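You operate a simulated robot arm through the tools that you are given. There is no shell and no other tool. Be economical: measure what you need, move in short steps, check, and stop when the job is done.

Carry out the task below with a simulated robot arm. There is one attempt and no reset: what you move stays moved.

JOB
Drop the thick black and brown rings through the narrowest window each fits, then count them.
Fine: try each in the 57 mm window first; leave them under the slotted frame; count them by moving the blue slider two on, to 5.

Only the result counts: the job must be done as asked and must still hold three seconds after the hand-in. Knocking over, shifting, dropping, spilling or breaking anything else fails it.

ROBOT AND FRAMES
A 7-joint arm with a vacuum gripper, on a carriage that runs on a rail from [0.009, -2.343] to [-0.001, 0.137] (x, y) and turns from -1.623 to 4.171 rad about z. Base frame: it is fixed where the carriage stands at the start and does not move with it; the origin is on the floor, on the carriage's upright axis, x ahead of it, y to its left, z up; the surface under the hand at the start is at about z = 0.8. Lengths are in m, angles in rad, forces in N, time in s.
With the tool pointing down near the work surface it reaches from about 0.34 to 0.74 m from the robot's upright axis, wherever it stands. Its first joint turns from -2.897 to 2.897 rad. Places, roughly: blue slider [0.3, 0.8, 0.8]; red slider [0.3, 1.2, 0.8]; red striped carton (24x17x11 cm) [0.5, 0.5, 0.8]; slotted frame [0.4, 0.1, 0.8]. Payload 1.06 kg.
Tool frame: the origin (TCP) lies in the middle of the cups' lips, and z points out of the cups. The gripper has 1 cup of 0.024 m across, covering 0.024 by 0.024 m (tool x, y); the bellows give 0.008 m. With the vacuum on, a cup seals on a smooth face that it is pressed against (1 to 4 N); it does not hold porous or soft things. The pull reaches 23 N.
Orientation is that of the tool frame in the base frame, as a unit quaternion [w, x, y, z]. With the cups facing straight down, the tool's x points along the base's -x, its y along +y and its z along -z.

CONTROLS
- The arm moves only by the tool servo_tool. Its argument "increments" is one flat list of numbers, 7 for each row, row after row: the shift along the tool's x, y, z in m, then the turn, a rotation vector about the tool's x, y, z in rad, then the vacuum: 1 switches it on, 0 off. In form: [tx, ty, tz, rx, ry, rz, vac, tx, ty, tz, rx, ry, rz, vac, ...]. A call has 1 to 8 rows; each row shifts and turns the commanded pose from where the row before left it, along the tool's axes as they then stand. Each row takes 0.2 s and may step no farther than 0.05 m and 0.15 rad from the row before; otherwise, or with a gripper value out of range, the whole call is refused. A pose out of reach is approached as far as the arm can. The call stops where the force on the tool passes 40 N (or 10 N more than at its start, if that is more) or the arm is blocked; 0.2 s more then pass. The pull builds up within a second once a cup has sealed. Time passes only in rows, and 0.2 s behind the last, so rows that do not move give it time. The reply holds the time, the measured pose of the TCP, the force on the tool along the base axes and the pull of the vacuum, in the units named above and with some noise, with the torque about the TCP (base axes, N m) and any sound that the robot's microphone picked up, and new pictures: "pictures" is both (left out), scene, wrist or none.
- Cameras (640 x 400 px; columns grow to the right, rows downward): "scene" is now at [0.0044, 0.1713, 1.499]; the picture's right is [0.31, -0.95, 0.00], its down [-0.74, -0.24, -0.63] and it looks along [0.60, 0.19, -0.78] (base axes); focal length 257 px, centre (320, 200). "wrist" rides on the gripper at [0.078, 0.019, -0.096] in the tool frame; the picture's right is [-0.24, 0.97, 0.00], its down [-0.71, -0.17, -0.69] and it looks along [-0.67, -0.16, 0.73] (tool axes); focal length 243 px, centre (320, 200). There is no depth. A picture from a camera that has moved, and an enlarged one, comes with that camera's place and axes in the base frame and with its lens. The place of the scene camera against the robot may be out by one fixed shift of up to 0.012 m in any direction.
- move_column(by): slides the trunk up (or, below 0, down) by that many m; the arm and the scene camera ride with it, the base frame stays. It gives what a move gives, with no picture.
- roll_base(legs): drives the robot by 1 to 6 legs, each [ahead, left, turn to the left] in m, m and rad, along the robot's own axes; the way and the turn of a leg run together, so that a leg with both is an arc; at most 1.5 m and 3.142 rad a leg. The arm and the cameras ride along, it lands a little off, and it stops where it bumps. It keeps to its track: a leg is cut to what the track allows. It gives what a move gives, and a new picture of the scene camera.
- turn_head(pan, tilt): turns the head with the scene camera to pan (to the left, within 2.705 rad either way) and tilt (down, from -0.506 to 1.204), counted from straight ahead of the robot. It gives what a move gives, and a new picture of the scene camera.
- zoom(camera, box): a new picture of the part [left, top, right, bottom] of that camera's present view, enlarged. The clock stands still meanwhile.
- hand_in(): hands the job in; it is judged then, once.

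Work in short steps. Places have to be worked out from the pictures, the camera data and where the tool is seen: move nearer, look again, correct. Check each grasp and each placing, and mend what went wrong. You have 120 turns and 260 pictures in all, those below and enlarged ones among them. Switch the vacuum off and draw the arm clear of the work before you hand the job in, unless the task says otherwise; then end with one line.

The tools are called after ">>>" by a JSON object that holds its "api" and its "payload". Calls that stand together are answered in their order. servo_tool: Moves the arm, as the interface text tells. Its arguments: {"type":"object","properties":{"increments":{"type":"array","items":{"type":"number"}},"pictures":{"type":"string","enum":["both","scene","wrist","none"]}},"required":["increments"]} The other tools are called the same way: move_column (by) slides the trunk up or down; roll_base (legs) drives the base; turn_head (pan, tilt) turns the head that bears the scene camera; zoom (camera, box) takes an enlarged picture of a part of a camera's view; hand_in () hands the job in.

At the start:

```text
time: 0.0
eef_pos: [0.3608, 0.1924, 1.1085]
ee_rot: [0.0, 0.0, 1.0, 0.0]
ft_force: [-0.2, -0.1, 0.8]
ft_torque: [0.03, -0.01, -0.01]
pull: 0.0
trunk travel left (down, up): [-0.45, 0.14]
robot x, y, heading: [0.0006, -0.002, -0.0]
head pan, tilt: [0.316, 0.892]
```

scene: 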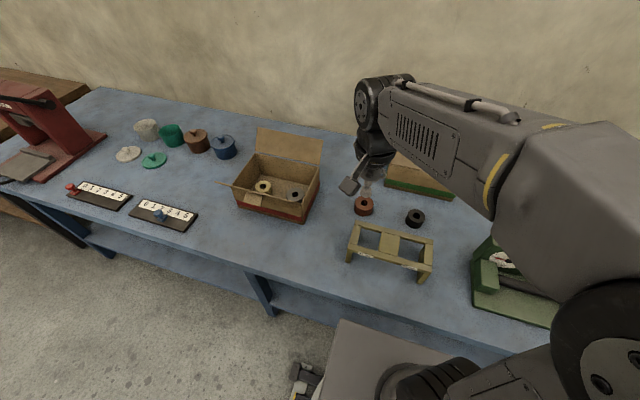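
wrist: 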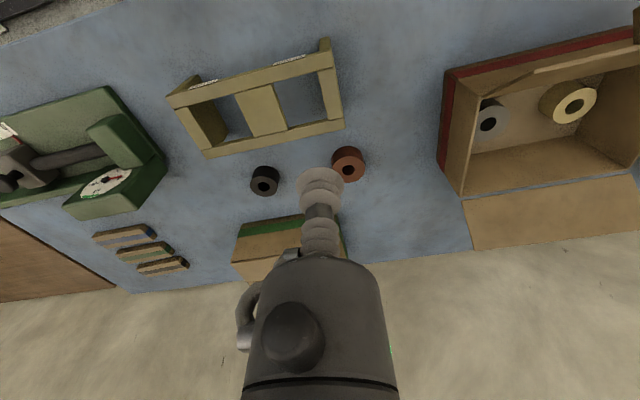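

The rings (black, brown) sit beyond the slotted frame. I'll enlarge the views to read the frame and the sliders.

>>> {"api": "zoom", "payload": {"camera": "scene", "box": [330, 170, 450, 290]}}

>>> {"api": "zoom", "payload": {"camera": "scene", "box": [50, 160, 210, 250]}}

>>> {"api": "zoom", "payload": {"camera": "wrist", "box": [150, 30, 390, 210]}}

```text
3.33 times, centred on (390, 230) of scene
camera zoom: at [0.0044, 0.1713, 1.499], right [0.31, -0.95, 0.0], down [-0.74, -0.24, -0.63], along [0.6, 0.19, -0.78], focal length 855 px, centre (87, 100)
```

zoom: 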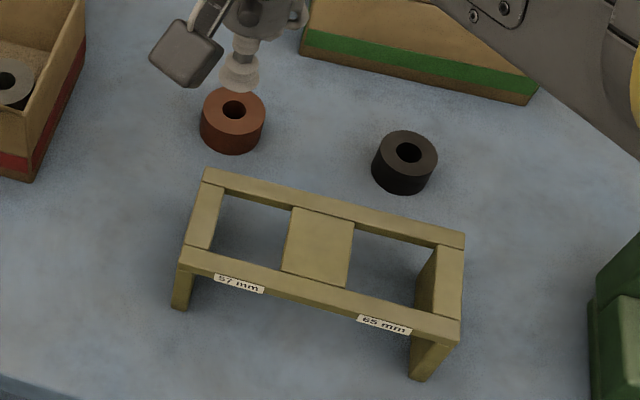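

```text
4.00 times, centred on (130, 205) of scene
camera zoom: at [0.0044, 0.1713, 1.499], right [0.31, -0.95, 0.0], down [-0.74, -0.24, -0.63], along [0.6, 0.19, -0.78], focal length 1026 px, centre (1080, 180)
```

zoom: 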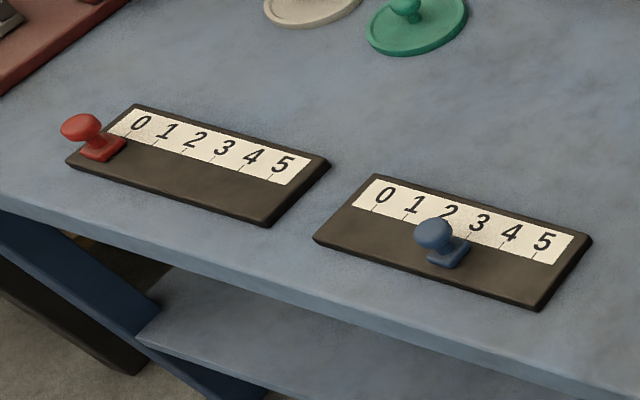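

```text
2.22 times, centred on (270, 120) of wrist
camera zoom: at [0.2841, 0.2118, 1.2041], right [0.24, 0.97, 0.0], down [0.71, -0.17, 0.69], along [0.67, -0.16, -0.73], focal length 539 px, centre (431, 378)
```

zoom: 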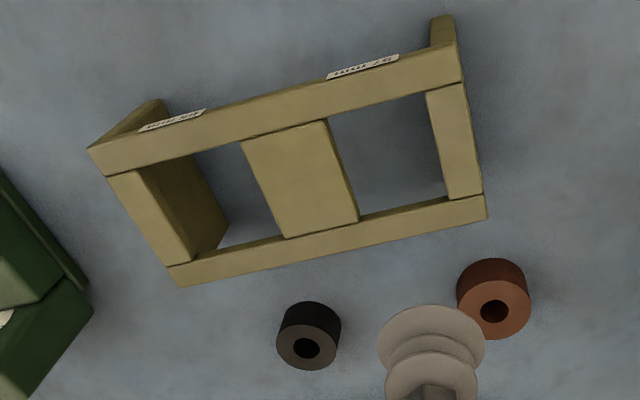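

Frame windows: 57 mm (left) and 65 mm (right); blue slider is at 3. Brown ring is near (0.56, 0.20), black near (0.56, 0.03). I move above the brown ring and look.

>>> {"api": "servo_tool", "payload": {"increments": [-0.04, 0, 0, 0, 0, 0, 0, -0.04, 0, 0.02, 0, 0, 0, 0, -0.04, 0, 0.04, 0, 0, 0, 0, -0.04, 0.004, 0.04, 0, 0, 0, 0, -0.04, 0, 0.04, 0, 0, 0, 0]}}

```text
refused: row 3 steps farther than a row can; nothing moved
```

The step was too long; same path with smaller rows.

>>> {"api": "servo_tool", "payload": {"increments": [-0.04, 0, 0, 0, 0, 0, 0, -0.04, 0, 0.02, 0, 0, 0, 0, -0.04, 0, 0.02, 0, 0, 0, 0, -0.04, 0.004, 0.02, 0, 0, 0, 0, -0.04, 0.004, 0.02, 0, 0, 0, 0, 0, 0, 0.04, 0, 0, 0, 0, 0, 0, 0.02, 0, 0, 0, 0]}}

```text
time: 1.6
eef_pos: [0.5614, 0.2002, 0.9657]
ee_rot: [0.0, 0.001, 1.0, 0.0]
ft_force: [0.6, 0.3, 1.0]
ft_torque: [0.0, -0.01, 0.01]
pull: 0.1
trunk travel left (down, up): [-0.45, 0.14]
robot x, y, heading: [0.0002, 0.002, -0.001]
head pan, tilt: [0.316, 0.892]
camera scene: at [0.0044, 0.1713, 1.499], right [0.31, -0.95, 0.0], down [-0.74, -0.24, -0.63], along [0.6, 0.19, -0.78], focal length 257 px, centre (320, 200)
camera wrist: at [0.4842, 0.2191, 1.0621], right [0.24, 0.97, 0.0], down [0.71, -0.17, 0.68], along [0.67, -0.16, -0.73], focal length 243 px, centre (320, 200)
```

scene: 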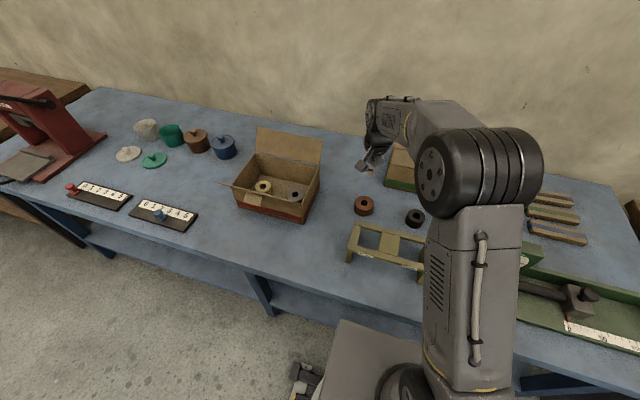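
wrist: 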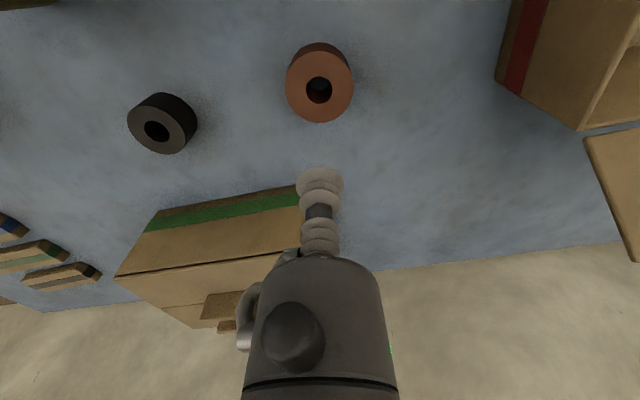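

The ring lies below; I enlarge the wrist view to measure it and the hole.

>>> {"api": "zoom", "payload": {"camera": "wrist", "box": [270, 30, 370, 130]}}

>>> {"api": "zoom", "payload": {"camera": "wrist", "box": [115, 80, 215, 180]}}

>>> {"api": "zoom", "payload": {"camera": "scene", "box": [330, 180, 450, 290]}}

```text
4.00 times, centred on (320, 80) of wrist
camera zoom: at [0.4842, 0.2191, 1.0621], right [0.24, 0.97, 0.0], down [0.71, -0.17, 0.68], along [0.67, -0.16, -0.73], focal length 970 px, centre (320, 680)
```

zoom: 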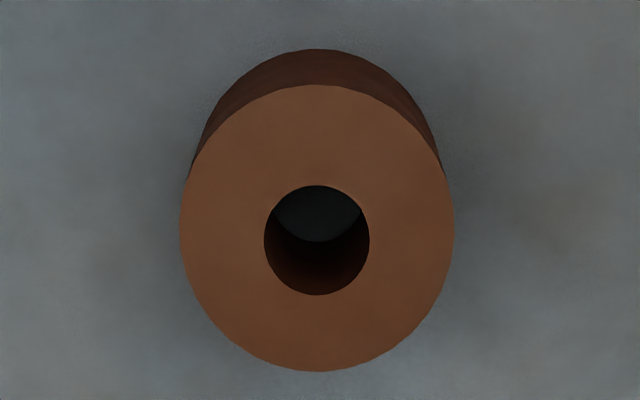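

```text
4.00 times, centred on (165, 130) of wrist
camera zoom: at [0.4842, 0.2191, 1.0621], right [0.24, 0.97, 0.0], down [0.71, -0.17, 0.68], along [0.67, -0.16, -0.73], focal length 970 px, centre (940, 480)
```

zoom: 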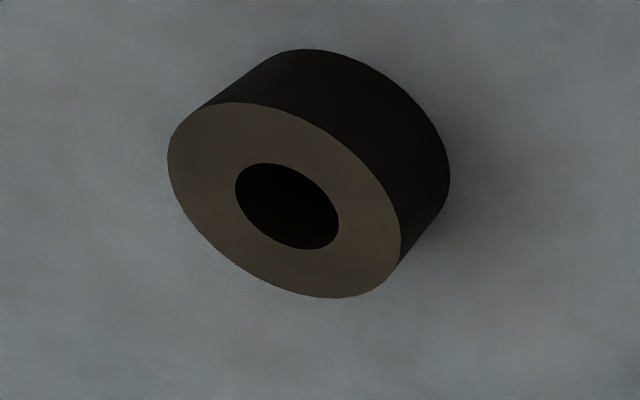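

```text
3.64 times, centred on (390, 235) of scene
camera zoom: at [0.0044, 0.1713, 1.499], right [0.31, -0.95, 0.0], down [-0.74, -0.24, -0.63], along [0.6, 0.19, -0.78], focal length 933 px, centre (66, 73)
```

zoom: 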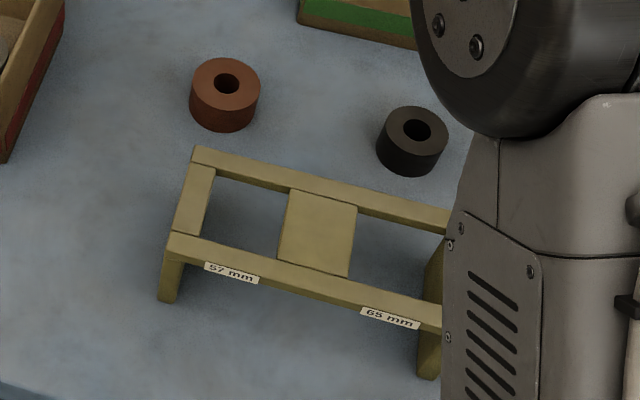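

Brown ring: about 60 mm outside, 35 mm high, hole about 23 mm, centred at (0.5606, 0.2009), top near z 0.835. I'll try to seal on the rim's flat between hole and edge; descending to just above.

>>> {"api": "servo_tool", "payload": {"increments": [0.0208, 0.0007, 0.04, 0, 0, 0, 0, 0, 0, 0.04, 0, 0, 0, 0, 0, 0, 0.035, 0, 0, 0, 1, 0, 0, 0.008, 0, 0, 0, 1, 0, 0, 0.005, 0, 0, 0, 1, 0, 0, 0.003, 0, 0, 0, 1, 0, 0, 0, 0, 0, 0, 1]}}

```text
time: 3.2
eef_pos: [0.54, 0.2022, 0.8366]
ee_rot: [0.001, -0.001, 1.0, 0.0]
ft_force: [0.3, -0.2, 0.7]
ft_torque: [0.0, 0.03, 0.02]
pull: 22.7
trunk travel left (down, up): [-0.45, 0.14]
robot x, y, heading: [-0.0003, 0.0032, -0.0]
head pan, tilt: [0.316, 0.892]
camera scene: at [0.0045, 0.1714, 1.499], right [0.31, -0.95, 0.0], down [-0.74, -0.24, -0.63], along [0.6, 0.19, -0.78], focal length 257 px, centre (320, 200)
camera wrist: at [0.4635, 0.2205, 0.9327], right [0.24, 0.97, 0.0], down [0.71, -0.17, 0.68], along [0.67, -0.16, -0.73], focal length 243 px, centre (320, 200)
```

scene: 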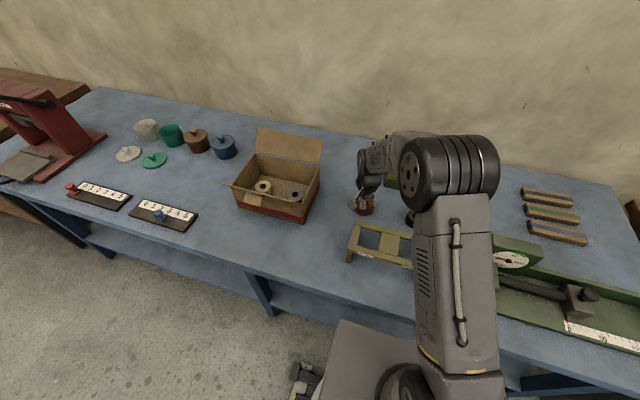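
wrist: 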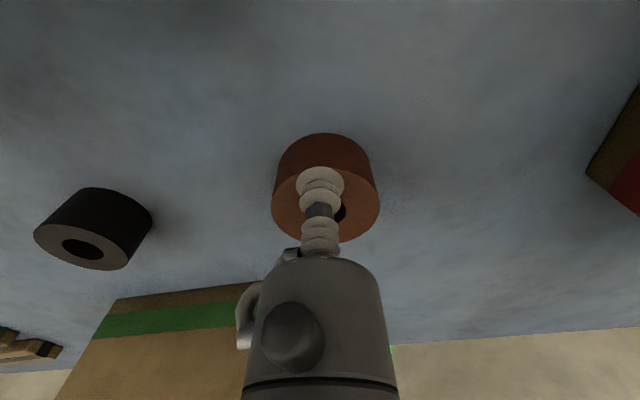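

Sealed with full pull (22.7 N). I lift and move back, beside the frame, to see both windows close up and check the ring hangs level.

>>> {"api": "servo_tool", "payload": {"increments": [0, 0, -0.03, 0, 0, 0, 1, 0, 0, -0.04, 0, 0, 0, 1, 0, 0, -0.04, 0, 0, 0, 1, 0.04, 0.015, -0.02, 0, 0, 0, 1, 0.045, 0.015, 0, 0, 0, 0, 1, 0.045, 0.015, 0, 0, 0, 0, 1, 0.045, 0.015, 0, 0, 0, 0, 1]}}

```text
time: 4.8
eef_pos: [0.3653, 0.2618, 0.9683]
ee_rot: [0.001, 0.0, 1.0, 0.0]
ft_force: [1.2, 0.0, -1.6]
ft_torque: [-0.02, 0.03, -0.01]
pull: 22.7
trunk travel left (down, up): [-0.45, 0.14]
robot x, y, heading: [0.0023, -0.0013, 0.0]
head pan, tilt: [0.316, 0.892]
camera scene: at [0.0047, 0.1713, 1.499], right [0.31, -0.95, 0.0], down [-0.74, -0.24, -0.63], along [0.6, 0.19, -0.78], focal length 257 px, centre (320, 200)
camera wrist: at [0.2875, 0.2808, 1.064], right [0.24, 0.97, 0.0], down [0.71, -0.17, 0.68], along [0.67, -0.16, -0.73], focal length 243 px, centre (320, 200)
```

scene: 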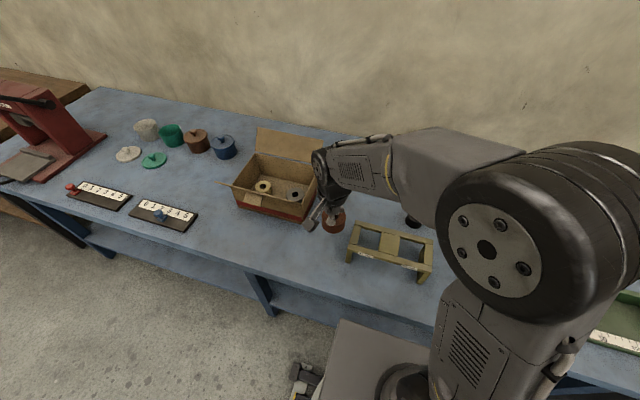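
wrist: 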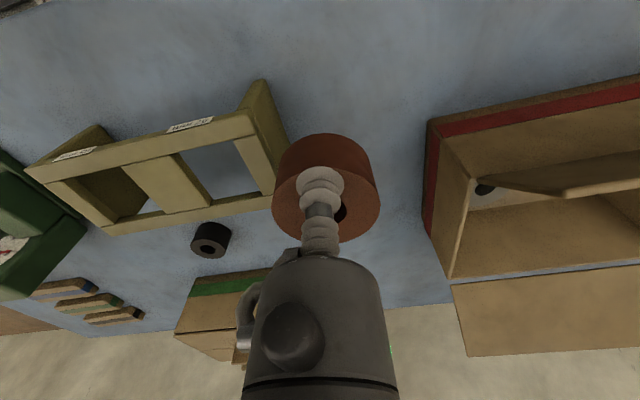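

>>> {"api": "zoom", "payload": {"camera": "wrist", "box": [10, 70, 300, 250]}}

```text
2.21 times, centred on (155, 160) of wrist
camera zoom: at [0.2875, 0.2808, 1.064], right [0.24, 0.97, 0.0], down [0.71, -0.17, 0.68], along [0.67, -0.16, -0.73], focal length 535 px, centre (684, 288)
```

zoom: 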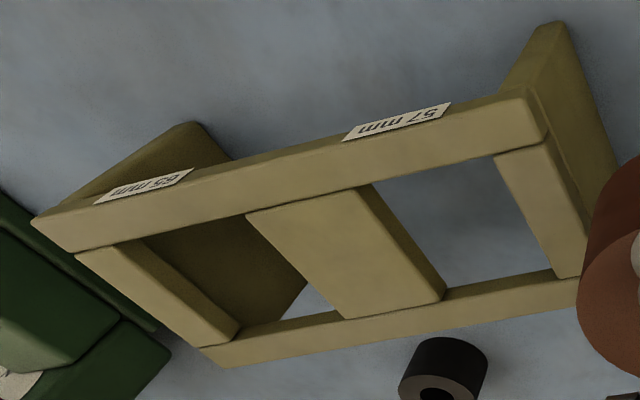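

The frame top is at about z 0.885; the 57 mm window is centred near (0.400, 0.160), the 65 mm one near (0.400, 0.046). I bring the brown ring (its centre 20 mm ahead of the TCP) over the 57 mm window for the first trial.

>>> {"api": "servo_tool", "payload": {"increments": [-0.005, -0.035, 0, 0, 0, 0, 1, -0.005, -0.035, 0, 0, 0, 0, 1, -0.004, -0.0305, -0.01, 0, 0, 0, 1, 0, 0, 0, 0, 0, 0, 1, 0, 0, 0.03, 0, 0, 0, 1, 0, 0, 0, 0, 0, 0, 1]}}

>>> {"api": "zoom", "payload": {"camera": "scene", "box": [320, 180, 450, 290]}}

```text
time: 6.2
eef_pos: [0.3811, 0.1602, 0.947]
ee_rot: [0.001, 0.0, 1.0, 0.0]
ft_force: [0.2, 1.1, -1.4]
ft_torque: [-0.01, 0.03, 0.0]
pull: 23.2
trunk travel left (down, up): [-0.45, 0.14]
robot x, y, heading: [0.0009, -0.0003, 0.001]
head pan, tilt: [0.316, 0.892]
camera scene: at [0.0048, 0.1714, 1.499], right [0.31, -0.95, 0.0], down [-0.74, -0.24, -0.63], along [0.6, 0.19, -0.78], focal length 257 px, centre (320, 200)
camera wrist: at [0.303, 0.1796, 1.0427], right [0.24, 0.97, 0.0], down [0.71, -0.17, 0.69], along [0.67, -0.16, -0.73], focal length 243 px, centre (320, 200)
```

scene: 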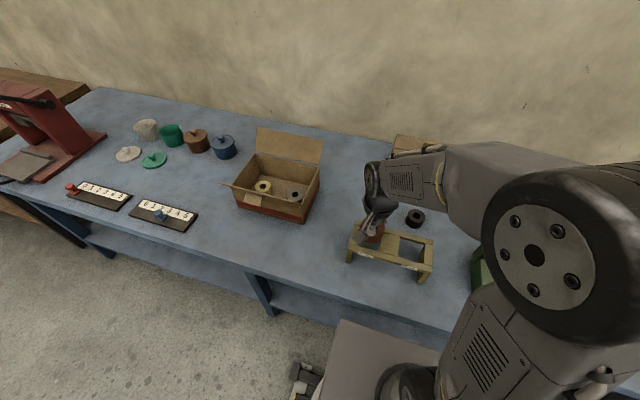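
wrist: 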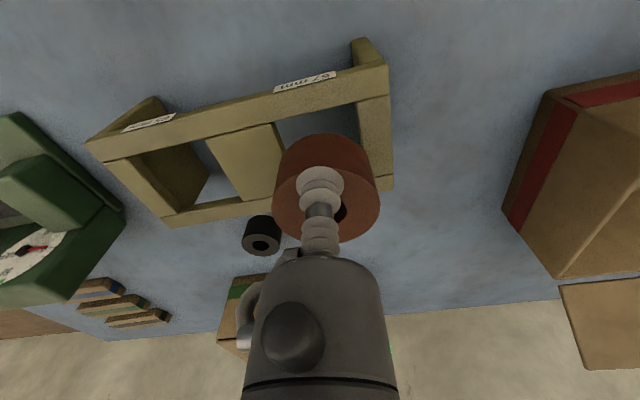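

```text
3.64 times, centred on (385, 235) of scene
camera zoom: at [0.0048, 0.1714, 1.499], right [0.31, -0.95, 0.0], down [-0.74, -0.24, -0.63], along [0.6, 0.19, -0.78], focal length 933 px, centre (84, 73)
```

zoom: 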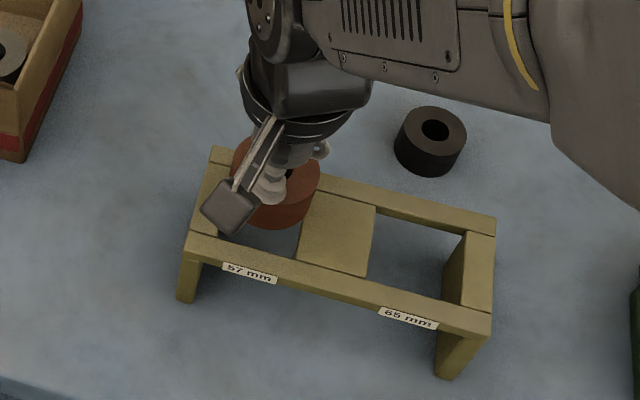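

The ring hangs over the 57 mm window; a closer look for alignment.

>>> {"api": "zoom", "payload": {"camera": "wrist", "box": [80, 40, 400, 240]}}

```text
2.00 times, centred on (240, 140) of wrist
camera zoom: at [0.303, 0.1796, 1.0427], right [0.24, 0.97, 0.0], down [0.71, -0.17, 0.69], along [0.67, -0.16, -0.73], focal length 485 px, centre (480, 320)
```

zoom: 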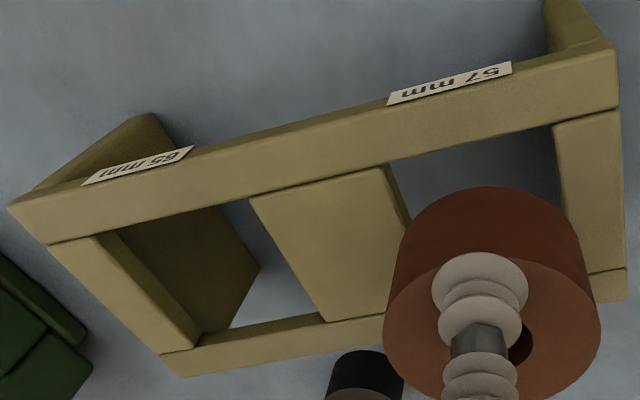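

Alignment is within 1–2 mm. Lower gently to test the brown ring in the 57 mm window.

>>> {"api": "servo_tool", "payload": {"increments": [0.001, 0.001, 0.012, 0, 0, 0, 1, 0, 0, 0.008, 0, 0, 0, 1, 0, 0, 0.004, 0, 0, 0, 1, 0, 0, 0.002, 0, 0, 0, 1, 0, 0, 0.002, 0, 0, 0, 1], "pictures": "wrist"}}

```text
time: 7.4
eef_pos: [0.379, 0.1606, 0.9209]
ee_rot: [0.001, 0.001, 1.0, 0.0]
ft_force: [-1.8, -6.4, 15.7]
ft_torque: [0.22, -0.04, -0.05]
pull: 22.9
trunk travel left (down, up): [-0.45, 0.14]
robot x, y, heading: [-0.0033, 0.0012, 0.002]
head pan, tilt: [0.316, 0.892]
camera wrist: at [0.301, 0.1801, 1.0163], right [0.24, 0.97, 0.0], down [0.71, -0.17, 0.69], along [0.67, -0.16, -0.73], focal length 243 px, centre (320, 200)
```

wrist: 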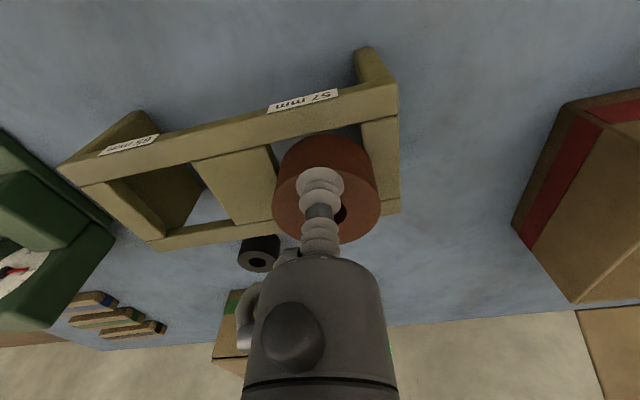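

Contact with 15 N and a sideways push to -y: it doesn't enter. To be sure, I raise, shift 2 mm to -y and probe once more.

>>> {"api": "servo_tool", "payload": {"increments": [0, 0, -0.009, 0, 0, 0, 1, 0, 0, 0, 0, 0, 0, 1, -0.002, -0.0025, 0, 0, 0, 0, 1, 0, 0, 0.005, 0, 0, 0, 1, 0, 0, 0.002, 0, 0, 0, 1], "pictures": "wrist"}}

>>> {"api": "zoom", "payload": {"camera": "wrist", "box": [240, 90, 420, 240]}}

>>> {"api": "zoom", "payload": {"camera": "scene", "box": [330, 200, 450, 290]}}

```text
time: 8.6
eef_pos: [0.3806, 0.1595, 0.9214]
ee_rot: [0.0, 0.0, 1.0, 0.001]
ft_force: [-0.4, 0.3, 1.4]
ft_torque: [-0.03, 0.01, 0.02]
pull: 22.6
trunk travel left (down, up): [-0.45, 0.14]
robot x, y, heading: [0.001, -0.0013, -0.002]
head pan, tilt: [0.316, 0.892]
camera wrist: at [0.3033, 0.1789, 1.0173], right [0.23, 0.97, 0.0], down [0.71, -0.17, 0.69], along [0.67, -0.16, -0.73], focal length 243 px, centre (320, 200)
```

wrist: 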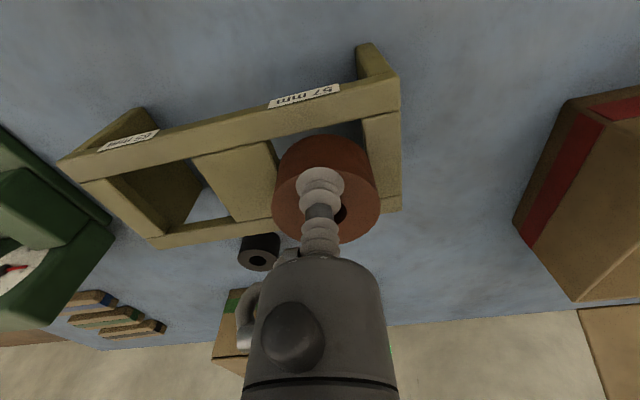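

```text
2.67 times, centred on (330, 165) of wrist
camera zoom: at [0.3033, 0.1789, 1.0173], right [0.23, 0.97, 0.0], down [0.71, -0.17, 0.69], along [0.67, -0.16, -0.73], focal length 647 px, centre (293, 293)
```

zoom: 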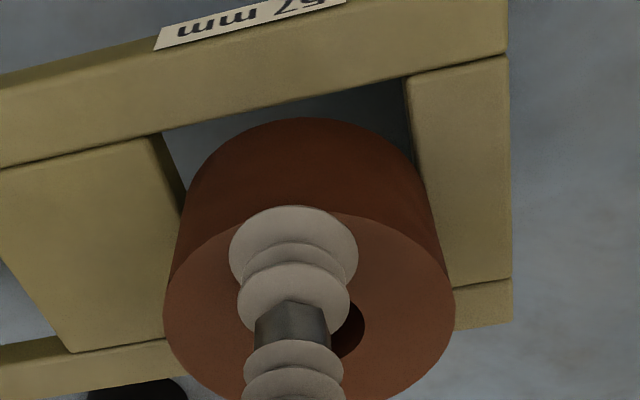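

```text
4.44 times, centred on (390, 245) of scene
camera zoom: at [0.0042, 0.1713, 1.4991], right [0.31, -0.95, 0.0], down [-0.74, -0.24, -0.63], along [0.6, 0.19, -0.78], focal length 1141 px, centre (9, 0)
```

zoom: 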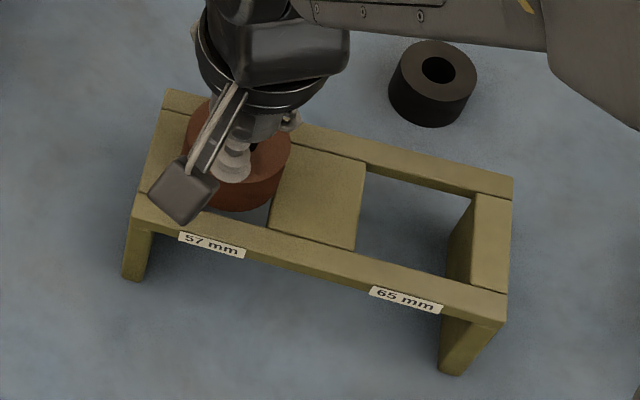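

Only light contact now; I press a few mm further to see whether it goes in.

>>> {"api": "servo_tool", "payload": {"increments": [0, 0, 0.002, 0, 0, 0, 1, 0, 0, 0.002, 0, 0, 0, 1, 0, 0, 0.002, 0, 0, 0, 1, 0, 0, 0, 0, 0, 0, 1], "pictures": "none"}}

```text
time: 9.6
eef_pos: [0.3807, 0.1595, 0.9159]
ee_rot: [0.0, -0.001, 1.0, 0.0]
ft_force: [-1.7, 4.5, 15.8]
ft_torque: [-0.01, -0.08, 0.03]
pull: 22.8
trunk travel left (down, up): [-0.45, 0.14]
robot x, y, heading: [0.0021, 0.0023, -0.002]
head pan, tilt: [0.316, 0.892]
```

Now it's pushed the opposite way (+y). One more probe halfway between to rule out misalignment.

>>> {"api": "servo_tool", "payload": {"increments": [0, 0, -0.009, 0, 0, 0, 1, 0, 0.0008, 0, 0, 0, 0, 1, 0, 0, 0, 0, 0, 0, 1, 0, 0, 0.005, 0, 0, 0, 1, 0, 0, 0.002, 0, 0, 0, 1, 0, 0, 0.002, 0, 0, 0, 1, 0, 0, 0, 0, 0, 0, 1], "pictures": "wrist"}}

>>> {"api": "zoom", "payload": {"camera": "wrist", "box": [240, 90, 420, 240]}}

```text
time: 11.2
eef_pos: [0.3804, 0.1597, 0.9159]
ee_rot: [0.001, 0.0, 1.0, 0.0]
ft_force: [-1.9, 1.3, 9.6]
ft_torque: [-0.05, -0.07, 0.03]
pull: 22.3
trunk travel left (down, up): [-0.45, 0.14]
robot x, y, heading: [0.0019, -0.0049, 0.001]
head pan, tilt: [0.316, 0.892]
camera wrist: at [0.303, 0.1794, 1.0115], right [0.24, 0.97, 0.0], down [0.71, -0.17, 0.69], along [0.67, -0.16, -0.73], focal length 243 px, centre (320, 200)
```

wrist: 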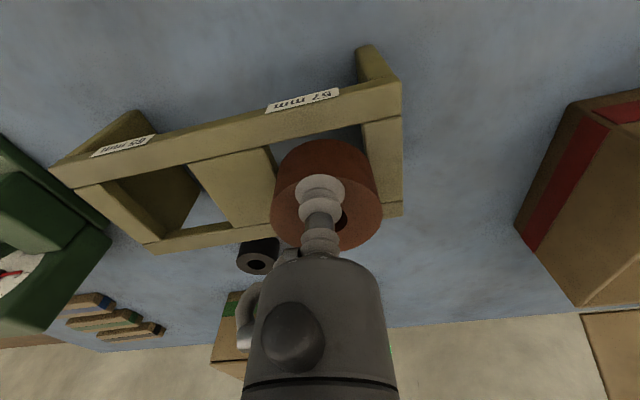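

```text
2.67 times, centred on (330, 165) of wrist
camera zoom: at [0.303, 0.1794, 1.0115], right [0.24, 0.97, 0.0], down [0.71, -0.17, 0.69], along [0.67, -0.16, -0.73], focal length 647 px, centre (293, 293)
```

zoom: 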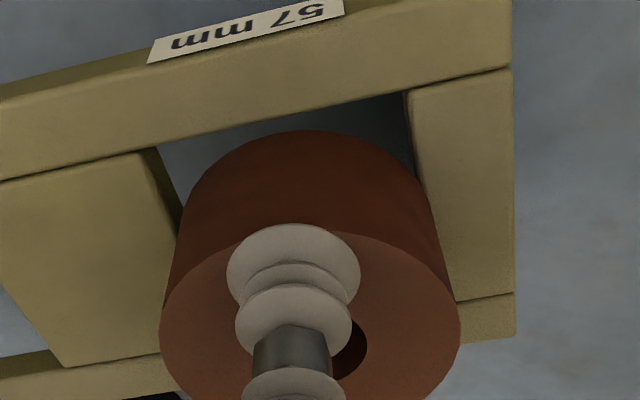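

The ring rests symmetrically on both edges: brown doesn't fit 57 mm. I raise it and carry it over the 65 mm window.

>>> {"api": "servo_tool", "payload": {"increments": [0, 0, -0.03, 0, 0, 0, 1, 0, -0.04, 0, 0, 0, 0, 1, 0, -0.04, 0, 0, 0, 0, 1, 0.001, -0.033, 0, 0, 0, 0, 1, 0, 0, 0, 0, 0, 0, 1]}}

>>> {"api": "zoom", "payload": {"camera": "wrist", "box": [200, 60, 440, 240]}}

>>> {"api": "zoom", "payload": {"camera": "scene", "box": [330, 200, 450, 290]}}

```text
time: 12.4
eef_pos: [0.3792, 0.0467, 0.9454]
ee_rot: [0.001, 0.0, 1.0, 0.0]
ft_force: [0.0, 0.8, -0.6]
ft_torque: [0.04, 0.05, 0.01]
pull: 23.0
trunk travel left (down, up): [-0.45, 0.14]
robot x, y, heading: [-0.0009, 0.003, -0.002]
head pan, tilt: [0.316, 0.892]
camera scene: at [0.0044, 0.1712, 1.499], right [0.31, -0.95, 0.0], down [-0.74, -0.24, -0.63], along [0.6, 0.2, -0.78], focal length 257 px, centre (320, 200)
camera wrist: at [0.3026, 0.0663, 1.0412], right [0.23, 0.97, 0.0], down [0.71, -0.17, 0.68], along [0.67, -0.16, -0.73], focal length 243 px, centre (320, 200)
```

scene: 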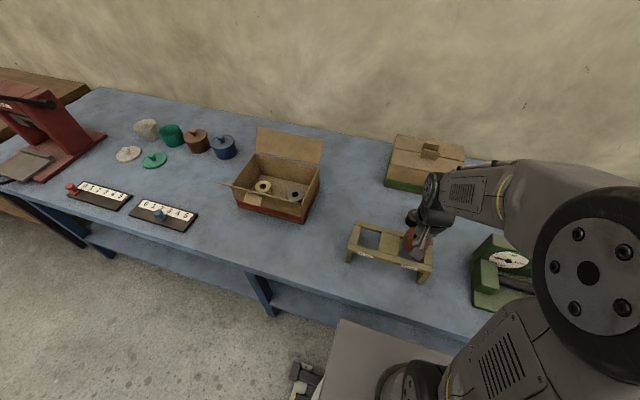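
wrist: 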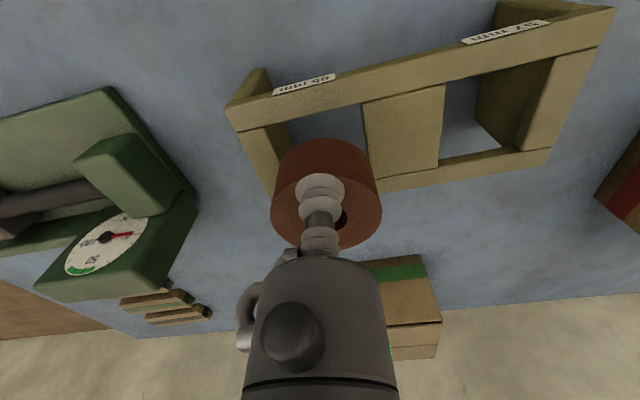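

```text
2.22 times, centred on (320, 150) of wrist
camera zoom: at [0.3026, 0.0663, 1.0412], right [0.23, 0.97, 0.0], down [0.71, -0.17, 0.68], along [0.67, -0.16, -0.73], focal length 539 px, centre (320, 311)
```

zoom: 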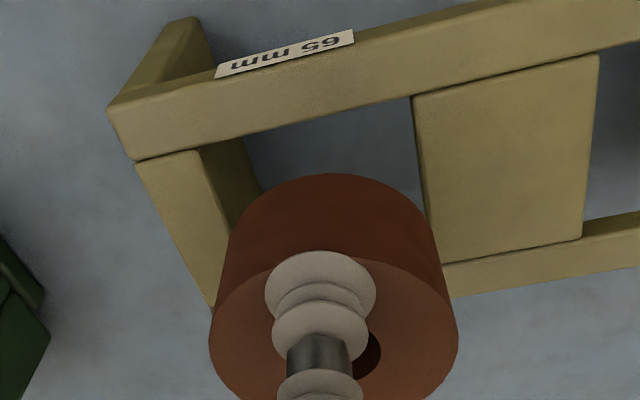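

```text
4.44 times, centred on (390, 245) of scene
camera zoom: at [0.0044, 0.1712, 1.499], right [0.31, -0.95, 0.0], down [-0.74, -0.24, -0.63], along [0.6, 0.2, -0.78], focal length 1141 px, centre (9, 0)
```

zoom: 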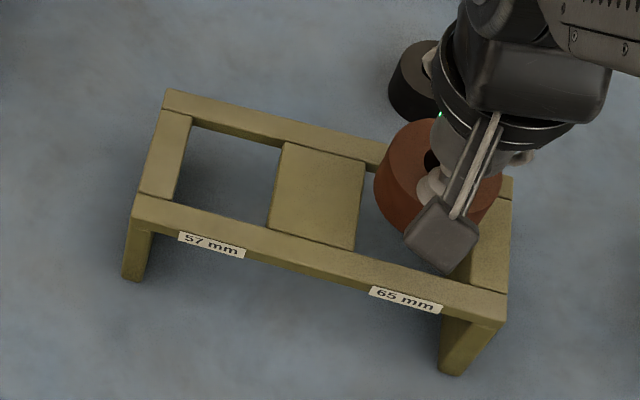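

Window edges read y 0.012–0.078, centre 0.045; the ring is at 0.045. Lower into the window with small steps.

>>> {"api": "servo_tool", "payload": {"increments": [0, -0.0004, 0.012, 0, 0, 0, 1, 0, 0, 0.008, 0, 0, 0, 1, 0, 0, 0.004, 0, 0, 0, 1, 0, 0, 0.003, 0, 0, 0, 1, 0, 0, 0.003, 0, 0, 0, 1, 0, 0, 0.003, 0, 0, 0, 1], "pictures": "wrist"}}

```text
time: 13.8
eef_pos: [0.3801, 0.0464, 0.9115]
ee_rot: [0.0, 0.0, 1.0, 0.0]
ft_force: [0.4, 0.3, -1.0]
ft_torque: [0.02, 0.0, 0.0]
pull: 22.9
trunk travel left (down, up): [-0.45, 0.14]
robot x, y, heading: [0.0008, 0.0022, 0.002]
head pan, tilt: [0.316, 0.892]
camera wrist: at [0.3026, 0.066, 1.0083], right [0.24, 0.97, 0.0], down [0.71, -0.17, 0.69], along [0.67, -0.16, -0.73], focal length 243 px, centre (320, 200)
```

wrist: 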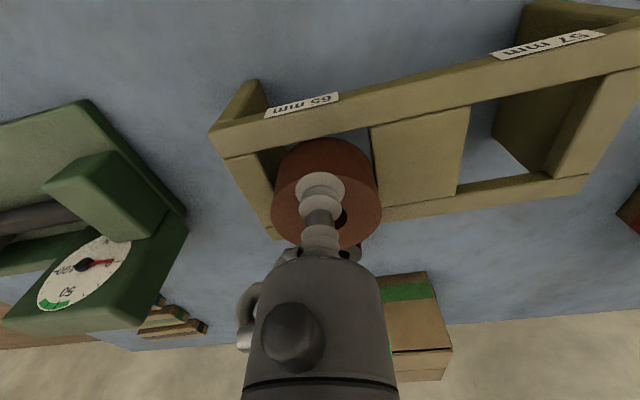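

It enters freely. Lower until the ring top is just above the frame top, then release so that it drops through.

>>> {"api": "servo_tool", "payload": {"increments": [0, 0, 0.005, 0, 0, 0, 1, 0, 0, 0.005, 0, 0, 0, 1, 0, 0, 0.005, 0, 0, 0, 1, 0, 0, 0.003, 0, 0, 0, 1], "pictures": "wrist"}}

>>> {"api": "zoom", "payload": {"camera": "wrist", "box": [200, 60, 440, 260]}}

```text
time: 14.8
eef_pos: [0.3818, 0.0458, 0.894]
ee_rot: [0.0, 0.001, 1.0, 0.0]
ft_force: [-0.5, 0.1, -0.8]
ft_torque: [0.0, 0.03, -0.03]
pull: 23.3
trunk travel left (down, up): [-0.45, 0.14]
robot x, y, heading: [0.0007, -0.004, 0.001]
head pan, tilt: [0.316, 0.892]
camera wrist: at [0.3028, 0.0658, 0.9899], right [0.24, 0.97, 0.0], down [0.71, -0.17, 0.69], along [0.67, -0.16, -0.73], focal length 243 px, centre (320, 200)
```

wrist: 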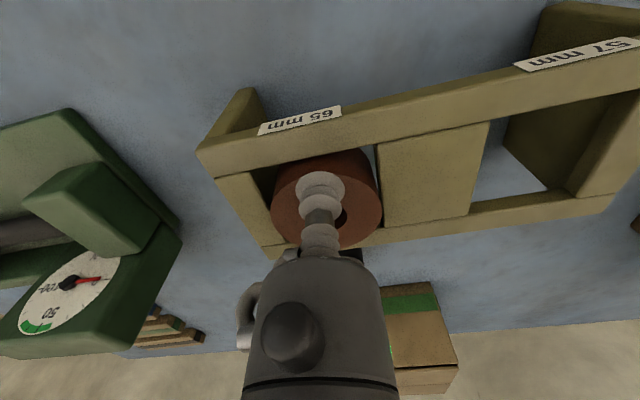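

```text
2.00 times, centred on (320, 160) of wrist
camera zoom: at [0.3028, 0.0658, 0.9899], right [0.24, 0.97, 0.0], down [0.71, -0.17, 0.69], along [0.67, -0.16, -0.73], focal length 485 px, centre (320, 280)
```

zoom: 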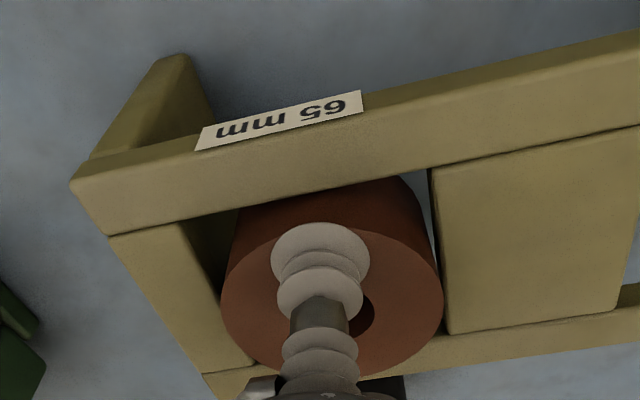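

The ring is centred inside the window; release it.

>>> {"api": "servo_tool", "payload": {"increments": [0, 0, 0, 0, 0, 0, 0, 0, 0, 0, 0, 0, 0, 0, 0, 0, 0, 0, 0, 0, 0, 0, 0, -0.005, 0, 0, 0, 0, 0, 0, -0.03, 0, 0, 0, 0, 0, 0, -0.03, 0, 0, 0, 0], "pictures": "wrist"}}

>>> {"api": "zoom", "payload": {"camera": "scene", "box": [330, 190, 450, 290]}}

```text
time: 16.2
eef_pos: [0.3803, 0.0471, 0.9581]
ee_rot: [0.0, -0.001, 1.0, 0.0]
ft_force: [-0.2, 0.0, 0.0]
ft_torque: [0.02, -0.01, 0.01]
pull: 0.0
trunk travel left (down, up): [-0.45, 0.14]
robot x, y, heading: [0.002, 0.0017, -0.002]
head pan, tilt: [0.316, 0.892]
camera wrist: at [0.3022, 0.0659, 1.0545], right [0.23, 0.97, 0.0], down [0.71, -0.17, 0.68], along [0.67, -0.16, -0.73], focal length 243 px, centre (320, 200)
```

wrist: 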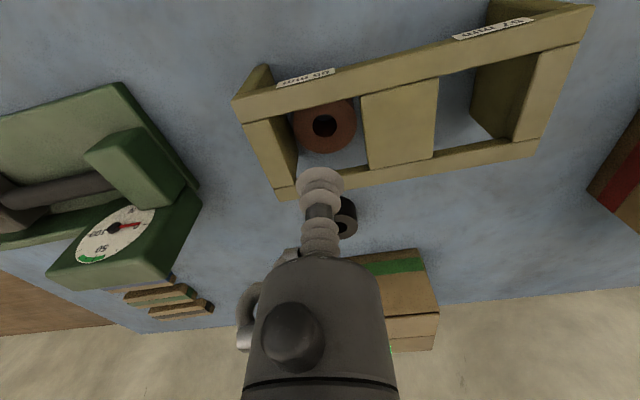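

```text
4.00 times, centred on (390, 240) of scene
camera zoom: at [0.0044, 0.1713, 1.499], right [0.31, -0.95, 0.0], down [-0.74, -0.24, -0.63], along [0.6, 0.2, -0.78], focal length 1026 px, centre (40, 40)
```

zoom: 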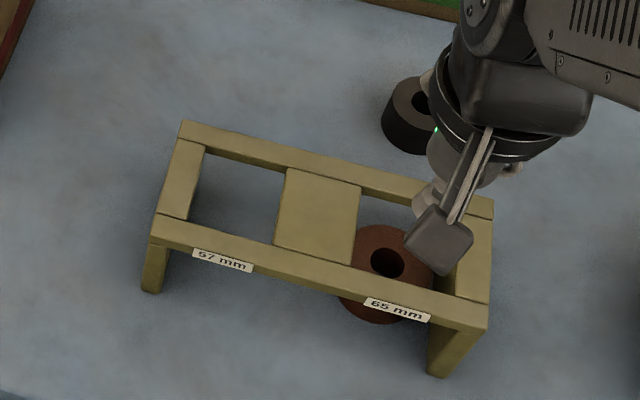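

Brown dropped flat under the frame. Now over to the black ring at about (0.56, 0.031).

>>> {"api": "servo_tool", "payload": {"increments": [-0.045, -0.004, 0, 0, 0, 0, 0, -0.045, -0.004, 0, 0, 0, 0, 0, -0.045, -0.004, 0, 0, 0, 0, 0, -0.045, -0.004, 0, 0, 0, 0, 0, 0, 0, 0, 0, 0, 0, 0], "pictures": "wrist"}}

>>> {"api": "zoom", "payload": {"camera": "wrist", "box": [270, 30, 370, 130]}}

```text
time: 17.4
eef_pos: [0.5613, 0.0291, 0.9593]
ee_rot: [-0.002, 0.0, 1.0, 0.0]
ft_force: [-0.4, 0.6, -0.1]
ft_torque: [-0.01, -0.01, -0.03]
pull: 0.1
trunk travel left (down, up): [-0.45, 0.14]
robot x, y, heading: [0.0009, -0.0011, -0.004]
head pan, tilt: [0.316, 0.892]
camera wrist: at [0.4829, 0.0499, 1.0549], right [0.24, 0.97, 0.0], down [0.71, -0.17, 0.68], along [0.67, -0.16, -0.73], focal length 243 px, centre (320, 200)
```

wrist: 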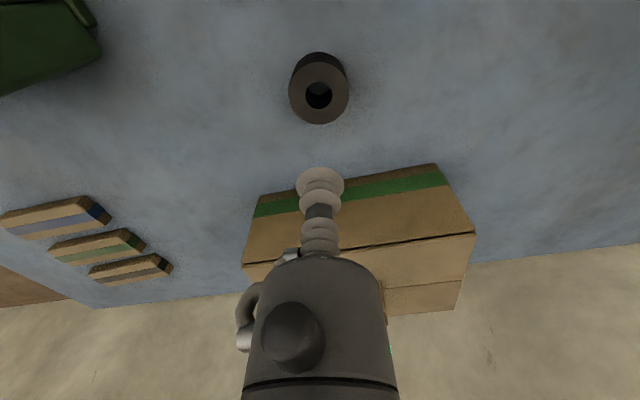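

```text
4.00 times, centred on (320, 80) of wrist
camera zoom: at [0.4829, 0.0499, 1.0549], right [0.24, 0.97, 0.0], down [0.71, -0.17, 0.68], along [0.67, -0.16, -0.73], focal length 970 px, centre (320, 680)
```

zoom: 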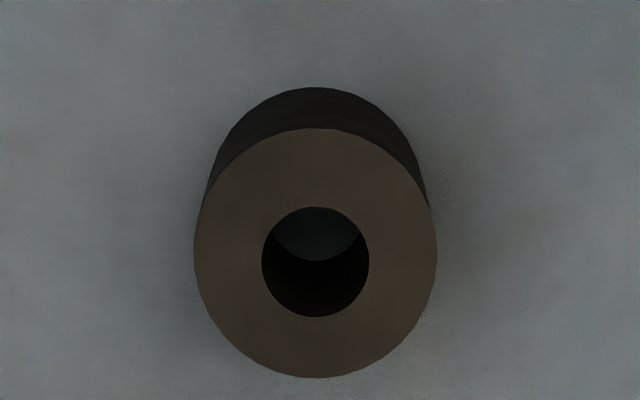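

Black ring: about 53 mm outside, centre (0.562, 0.031). I try sealing on its rim, 19.4 mm nearer than the centre.

>>> {"api": "servo_tool", "payload": {"increments": [0.0188, 0.001, 0.04, 0, 0, 0, 0, 0, 0, 0.04, 0, 0, 0, 0, 0, 0, 0.03, 0, 0, 0, 1, 0, 0, 0.008, 0, 0, 0, 1, 0, 0, 0.005, 0, 0, 0, 1, 0, 0, 0.002, 0, 0, 0, 1, 0, 0, 0, 0, 0, 0, 1, 0, 0, 0, 0, 0, 0, 1], "pictures": "wrist"}}

```text
time: 19.2
eef_pos: [0.5416, 0.0307, 0.8342]
ee_rot: [-0.001, 0.0, 1.0, 0.0]
ft_force: [0.5, 0.3, 0.5]
ft_torque: [-0.01, -0.05, 0.02]
pull: 0.0
trunk travel left (down, up): [-0.45, 0.14]
robot x, y, heading: [0.0029, -0.0029, 0.002]
head pan, tilt: [0.316, 0.892]
camera wrist: at [0.4634, 0.0506, 0.93], right [0.24, 0.97, 0.0], down [0.71, -0.17, 0.69], along [0.67, -0.16, -0.73], focal length 243 px, centre (320, 200)
```

wrist: 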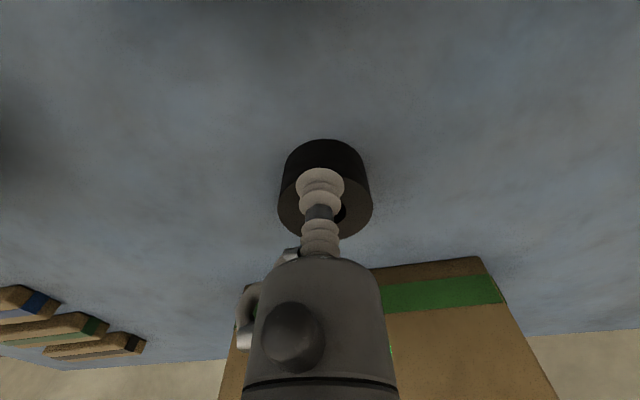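

No seal and little contact force yet; press a little further.

>>> {"api": "servo_tool", "payload": {"increments": [0, 0, 0.0015, 0, 0, 0, 1, 0, 0, 0.001, 0, 0, 0, 1, 0, 0, 0, 0, 0, 0, 1], "pictures": "none"}}

```text
time: 20.0
eef_pos: [0.5407, 0.0313, 0.832]
ee_rot: [0.0, 0.0, 1.0, -0.001]
ft_force: [0.1, -0.6, 2.4]
ft_torque: [-0.03, -0.06, 0.05]
pull: 0.1
trunk travel left (down, up): [-0.45, 0.14]
robot x, y, heading: [-0.0029, -0.0011, 0.001]
head pan, tilt: [0.316, 0.892]
```

2.4 N contact but no seal: likely overhanging. Lift 3 mm, shift 1.5 mm towards the centre and press again.

>>> {"api": "servo_tool", "payload": {"increments": [0, 0, -0.004, 0, 0, 0, 1, -0.0015, -0.0003, 0, 0, 0, 0, 1, 0, 0, 0.003, 0, 0, 0, 1, 0, 0, 0.001, 0, 0, 0, 1, 0, 0, 0.0005, 0, 0, 0, 1, 0, 0, 0, 0, 0, 0, 1], "pictures": "none"}}

```text
time: 21.4
eef_pos: [0.5422, 0.0318, 0.8321]
ee_rot: [0.001, 0.0, 1.0, 0.0]
ft_force: [1.9, 0.3, 15.3]
ft_torque: [0.06, -0.1, 0.03]
pull: 22.6
trunk travel left (down, up): [-0.45, 0.14]
robot x, y, heading: [-0.0, 0.0035, 0.001]
head pan, tilt: [0.316, 0.892]
```

Sealed. Lift and carry it over the 57 mm window (ring centre 20 mm ahead of TCP; TCP target (0.383, 0.160)).

>>> {"api": "servo_tool", "payload": {"increments": [0, 0, -0.02, 0, 0, 0, 1, 0, 0, -0.05, 0, 0, 0, 1, 0, 0, -0.045, 0, 0, 0, 1, 0.036, 0.033, 0, 0, 0, 0, 1, 0.036, 0.033, 0, 0, 0, 0, 1, 0.036, 0.033, 0, 0, 0, 0, 1, 0.036, 0.029, 0, 0, 0, 0, 1, 0.0152, 0, 0, 0, 0, 0, 1], "pictures": "wrist"}}

>>> {"api": "zoom", "payload": {"camera": "wrist", "box": [200, 60, 440, 240]}}

>>> {"api": "zoom", "payload": {"camera": "scene", "box": [330, 190, 450, 290]}}

```text
time: 23.2
eef_pos: [0.3834, 0.1585, 0.9463]
ee_rot: [0.0, 0.0, 1.0, 0.0]
ft_force: [0.1, 0.3, -0.8]
ft_torque: [0.0, 0.04, 0.02]
pull: 0.1
trunk travel left (down, up): [-0.45, 0.14]
robot x, y, heading: [0.0006, 0.0009, 0.002]
head pan, tilt: [0.316, 0.892]
camera wrist: at [0.3047, 0.1783, 1.0426], right [0.24, 0.97, 0.0], down [0.71, -0.17, 0.69], along [0.67, -0.16, -0.73], focal length 243 px, centre (320, 200)
```

wrist: 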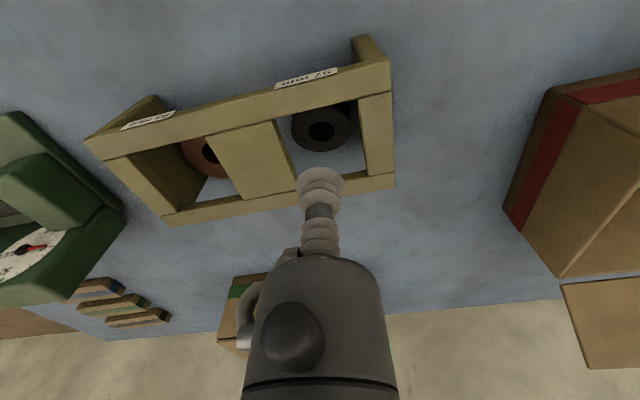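

```text
2.22 times, centred on (320, 150) of wrist
camera zoom: at [0.3047, 0.1783, 1.0426], right [0.24, 0.97, 0.0], down [0.71, -0.17, 0.69], along [0.67, -0.16, -0.73], focal length 539 px, centre (320, 311)
```

zoom: 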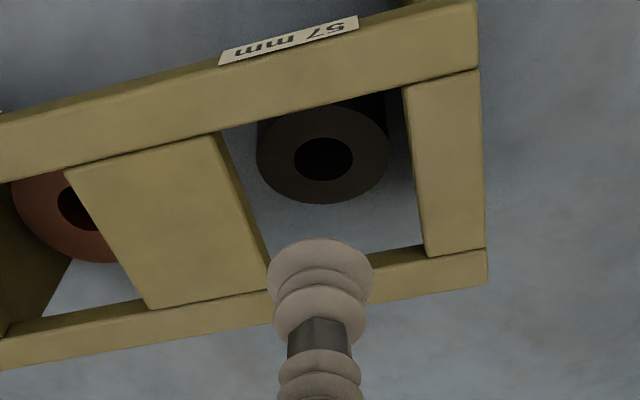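

```text
4.00 times, centred on (390, 240) of scene
camera zoom: at [0.0043, 0.1714, 1.499], right [0.31, -0.95, 0.0], down [-0.74, -0.24, -0.63], along [0.6, 0.19, -0.78], focal length 1026 px, centre (40, 40)
```

zoom: 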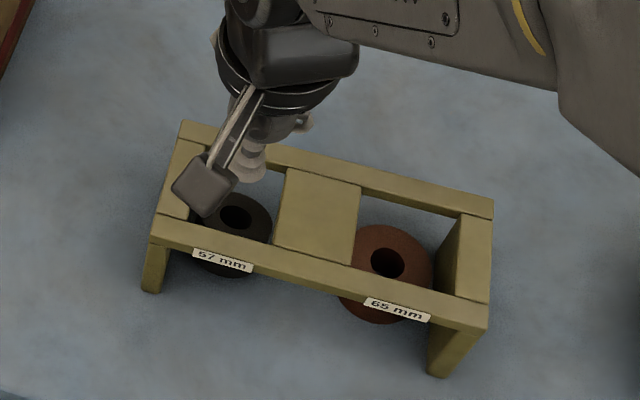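

The seal let go, but the black ring had just reached the 57 mm window and dropped through it; both rings lie flat under the unmoved frame. Vacuum off, I raise the arm and run the base to the left end of the rail for the blue slider.

>>> {"api": "servo_tool", "payload": {"increments": [0, 0, -0.05, 0, 0, 0, 0, 0, 0, -0.05, 0, 0, 0, 0, 0, 0, -0.05, 0, 0, 0, 0, 0, 0, -0.03, 0, 0, 0, 0], "pictures": "wrist"}}

>>> {"api": "roll_base", "payload": {"legs": [[0, 0.139, 0]]}}

>>> {"api": "zoom", "payload": {"camera": "scene", "box": [320, 190, 480, 310]}}

```text
time: 24.2
eef_pos: [0.383, 0.1582, 1.1268]
ee_rot: [-0.001, 0.0, 1.0, -0.001]
ft_force: [0.0, 0.2, -0.4]
ft_torque: [0.0, 0.0, 0.0]
pull: 0.0
trunk travel left (down, up): [-0.45, 0.14]
robot x, y, heading: [-0.0031, -0.0013, 0.005]
head pan, tilt: [0.316, 0.892]
camera wrist: at [0.3054, 0.1777, 1.2229], right [0.24, 0.97, 0.0], down [0.71, -0.17, 0.68], along [0.67, -0.16, -0.73], focal length 243 px, centre (320, 200)
```

wrist: 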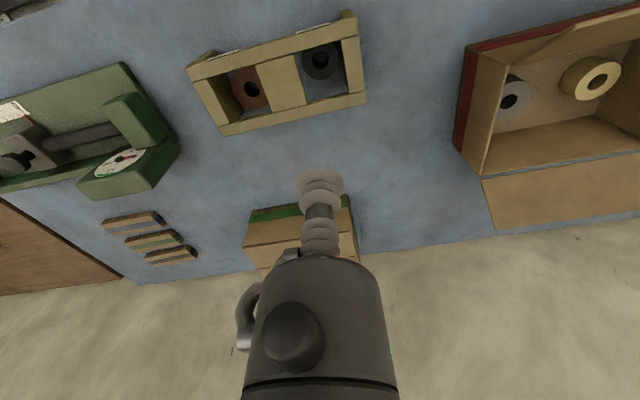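

```text
time: 25.5
eef_pos: [0.3831, 0.2927, 1.127]
ee_rot: [0.0, -0.001, 1.0, 0.0]
ft_force: [0.9, -0.3, 0.0]
ft_torque: [-0.01, 0.01, -0.02]
pull: 0.1
trunk travel left (down, up): [-0.45, 0.14]
robot x, y, heading: [0.0024, 0.1351, 0.0]
head pan, tilt: [0.316, 0.892]
camera scene: at [0.0039, 0.3053, 1.4991], right [0.31, -0.95, 0.0], down [-0.74, -0.24, -0.63], along [0.6, 0.2, -0.78], focal length 257 px, centre (320, 200)
```

scene: 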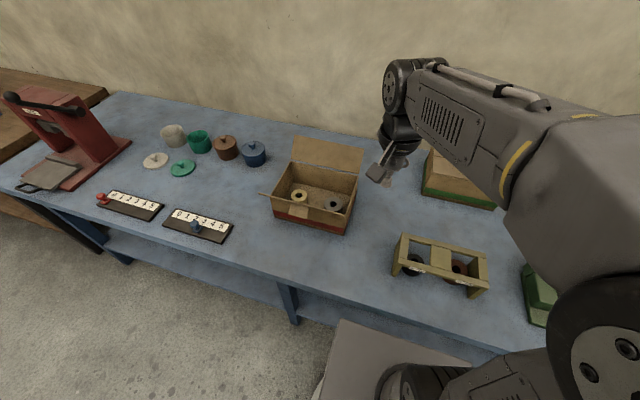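

```text
3.33 times, centred on (400, 250) of scene
camera zoom: at [0.0039, 0.3053, 1.4991], right [0.31, -0.95, 0.0], down [-0.74, -0.24, -0.63], along [0.6, 0.2, -0.78], focal length 855 px, centre (53, 33)
```

zoom: 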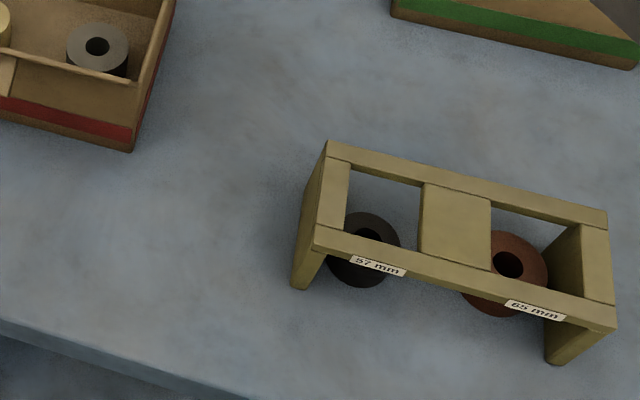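

Rings are both in place. Turn the head to look at the blue slider.

>>> {"api": "turn_head", "payload": {"pan": 1.05, "tilt": 0.9}}

```text
time: 26.6
eef_pos: [0.3838, 0.292, 1.1262]
ee_rot: [0.0, 0.0, 1.0, 0.0]
ft_force: [-0.3, -0.2, -0.1]
ft_torque: [-0.02, -0.01, -0.03]
pull: 0.0
trunk travel left (down, up): [-0.45, 0.14]
robot x, y, heading: [-0.0028, 0.1359, 0.0]
head pan, tilt: [1.051, 0.901]
camera scene: at [-0.0307, 0.3479, 1.4984], right [0.87, -0.5, 0.0], down [-0.39, -0.68, -0.62], along [0.31, 0.54, -0.78], focal length 257 px, centre (320, 200)
```

scene: 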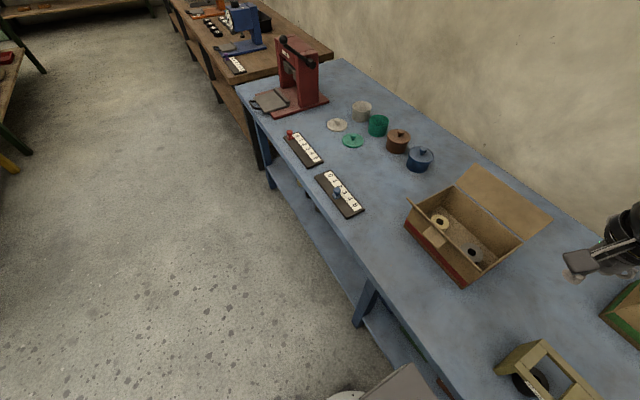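

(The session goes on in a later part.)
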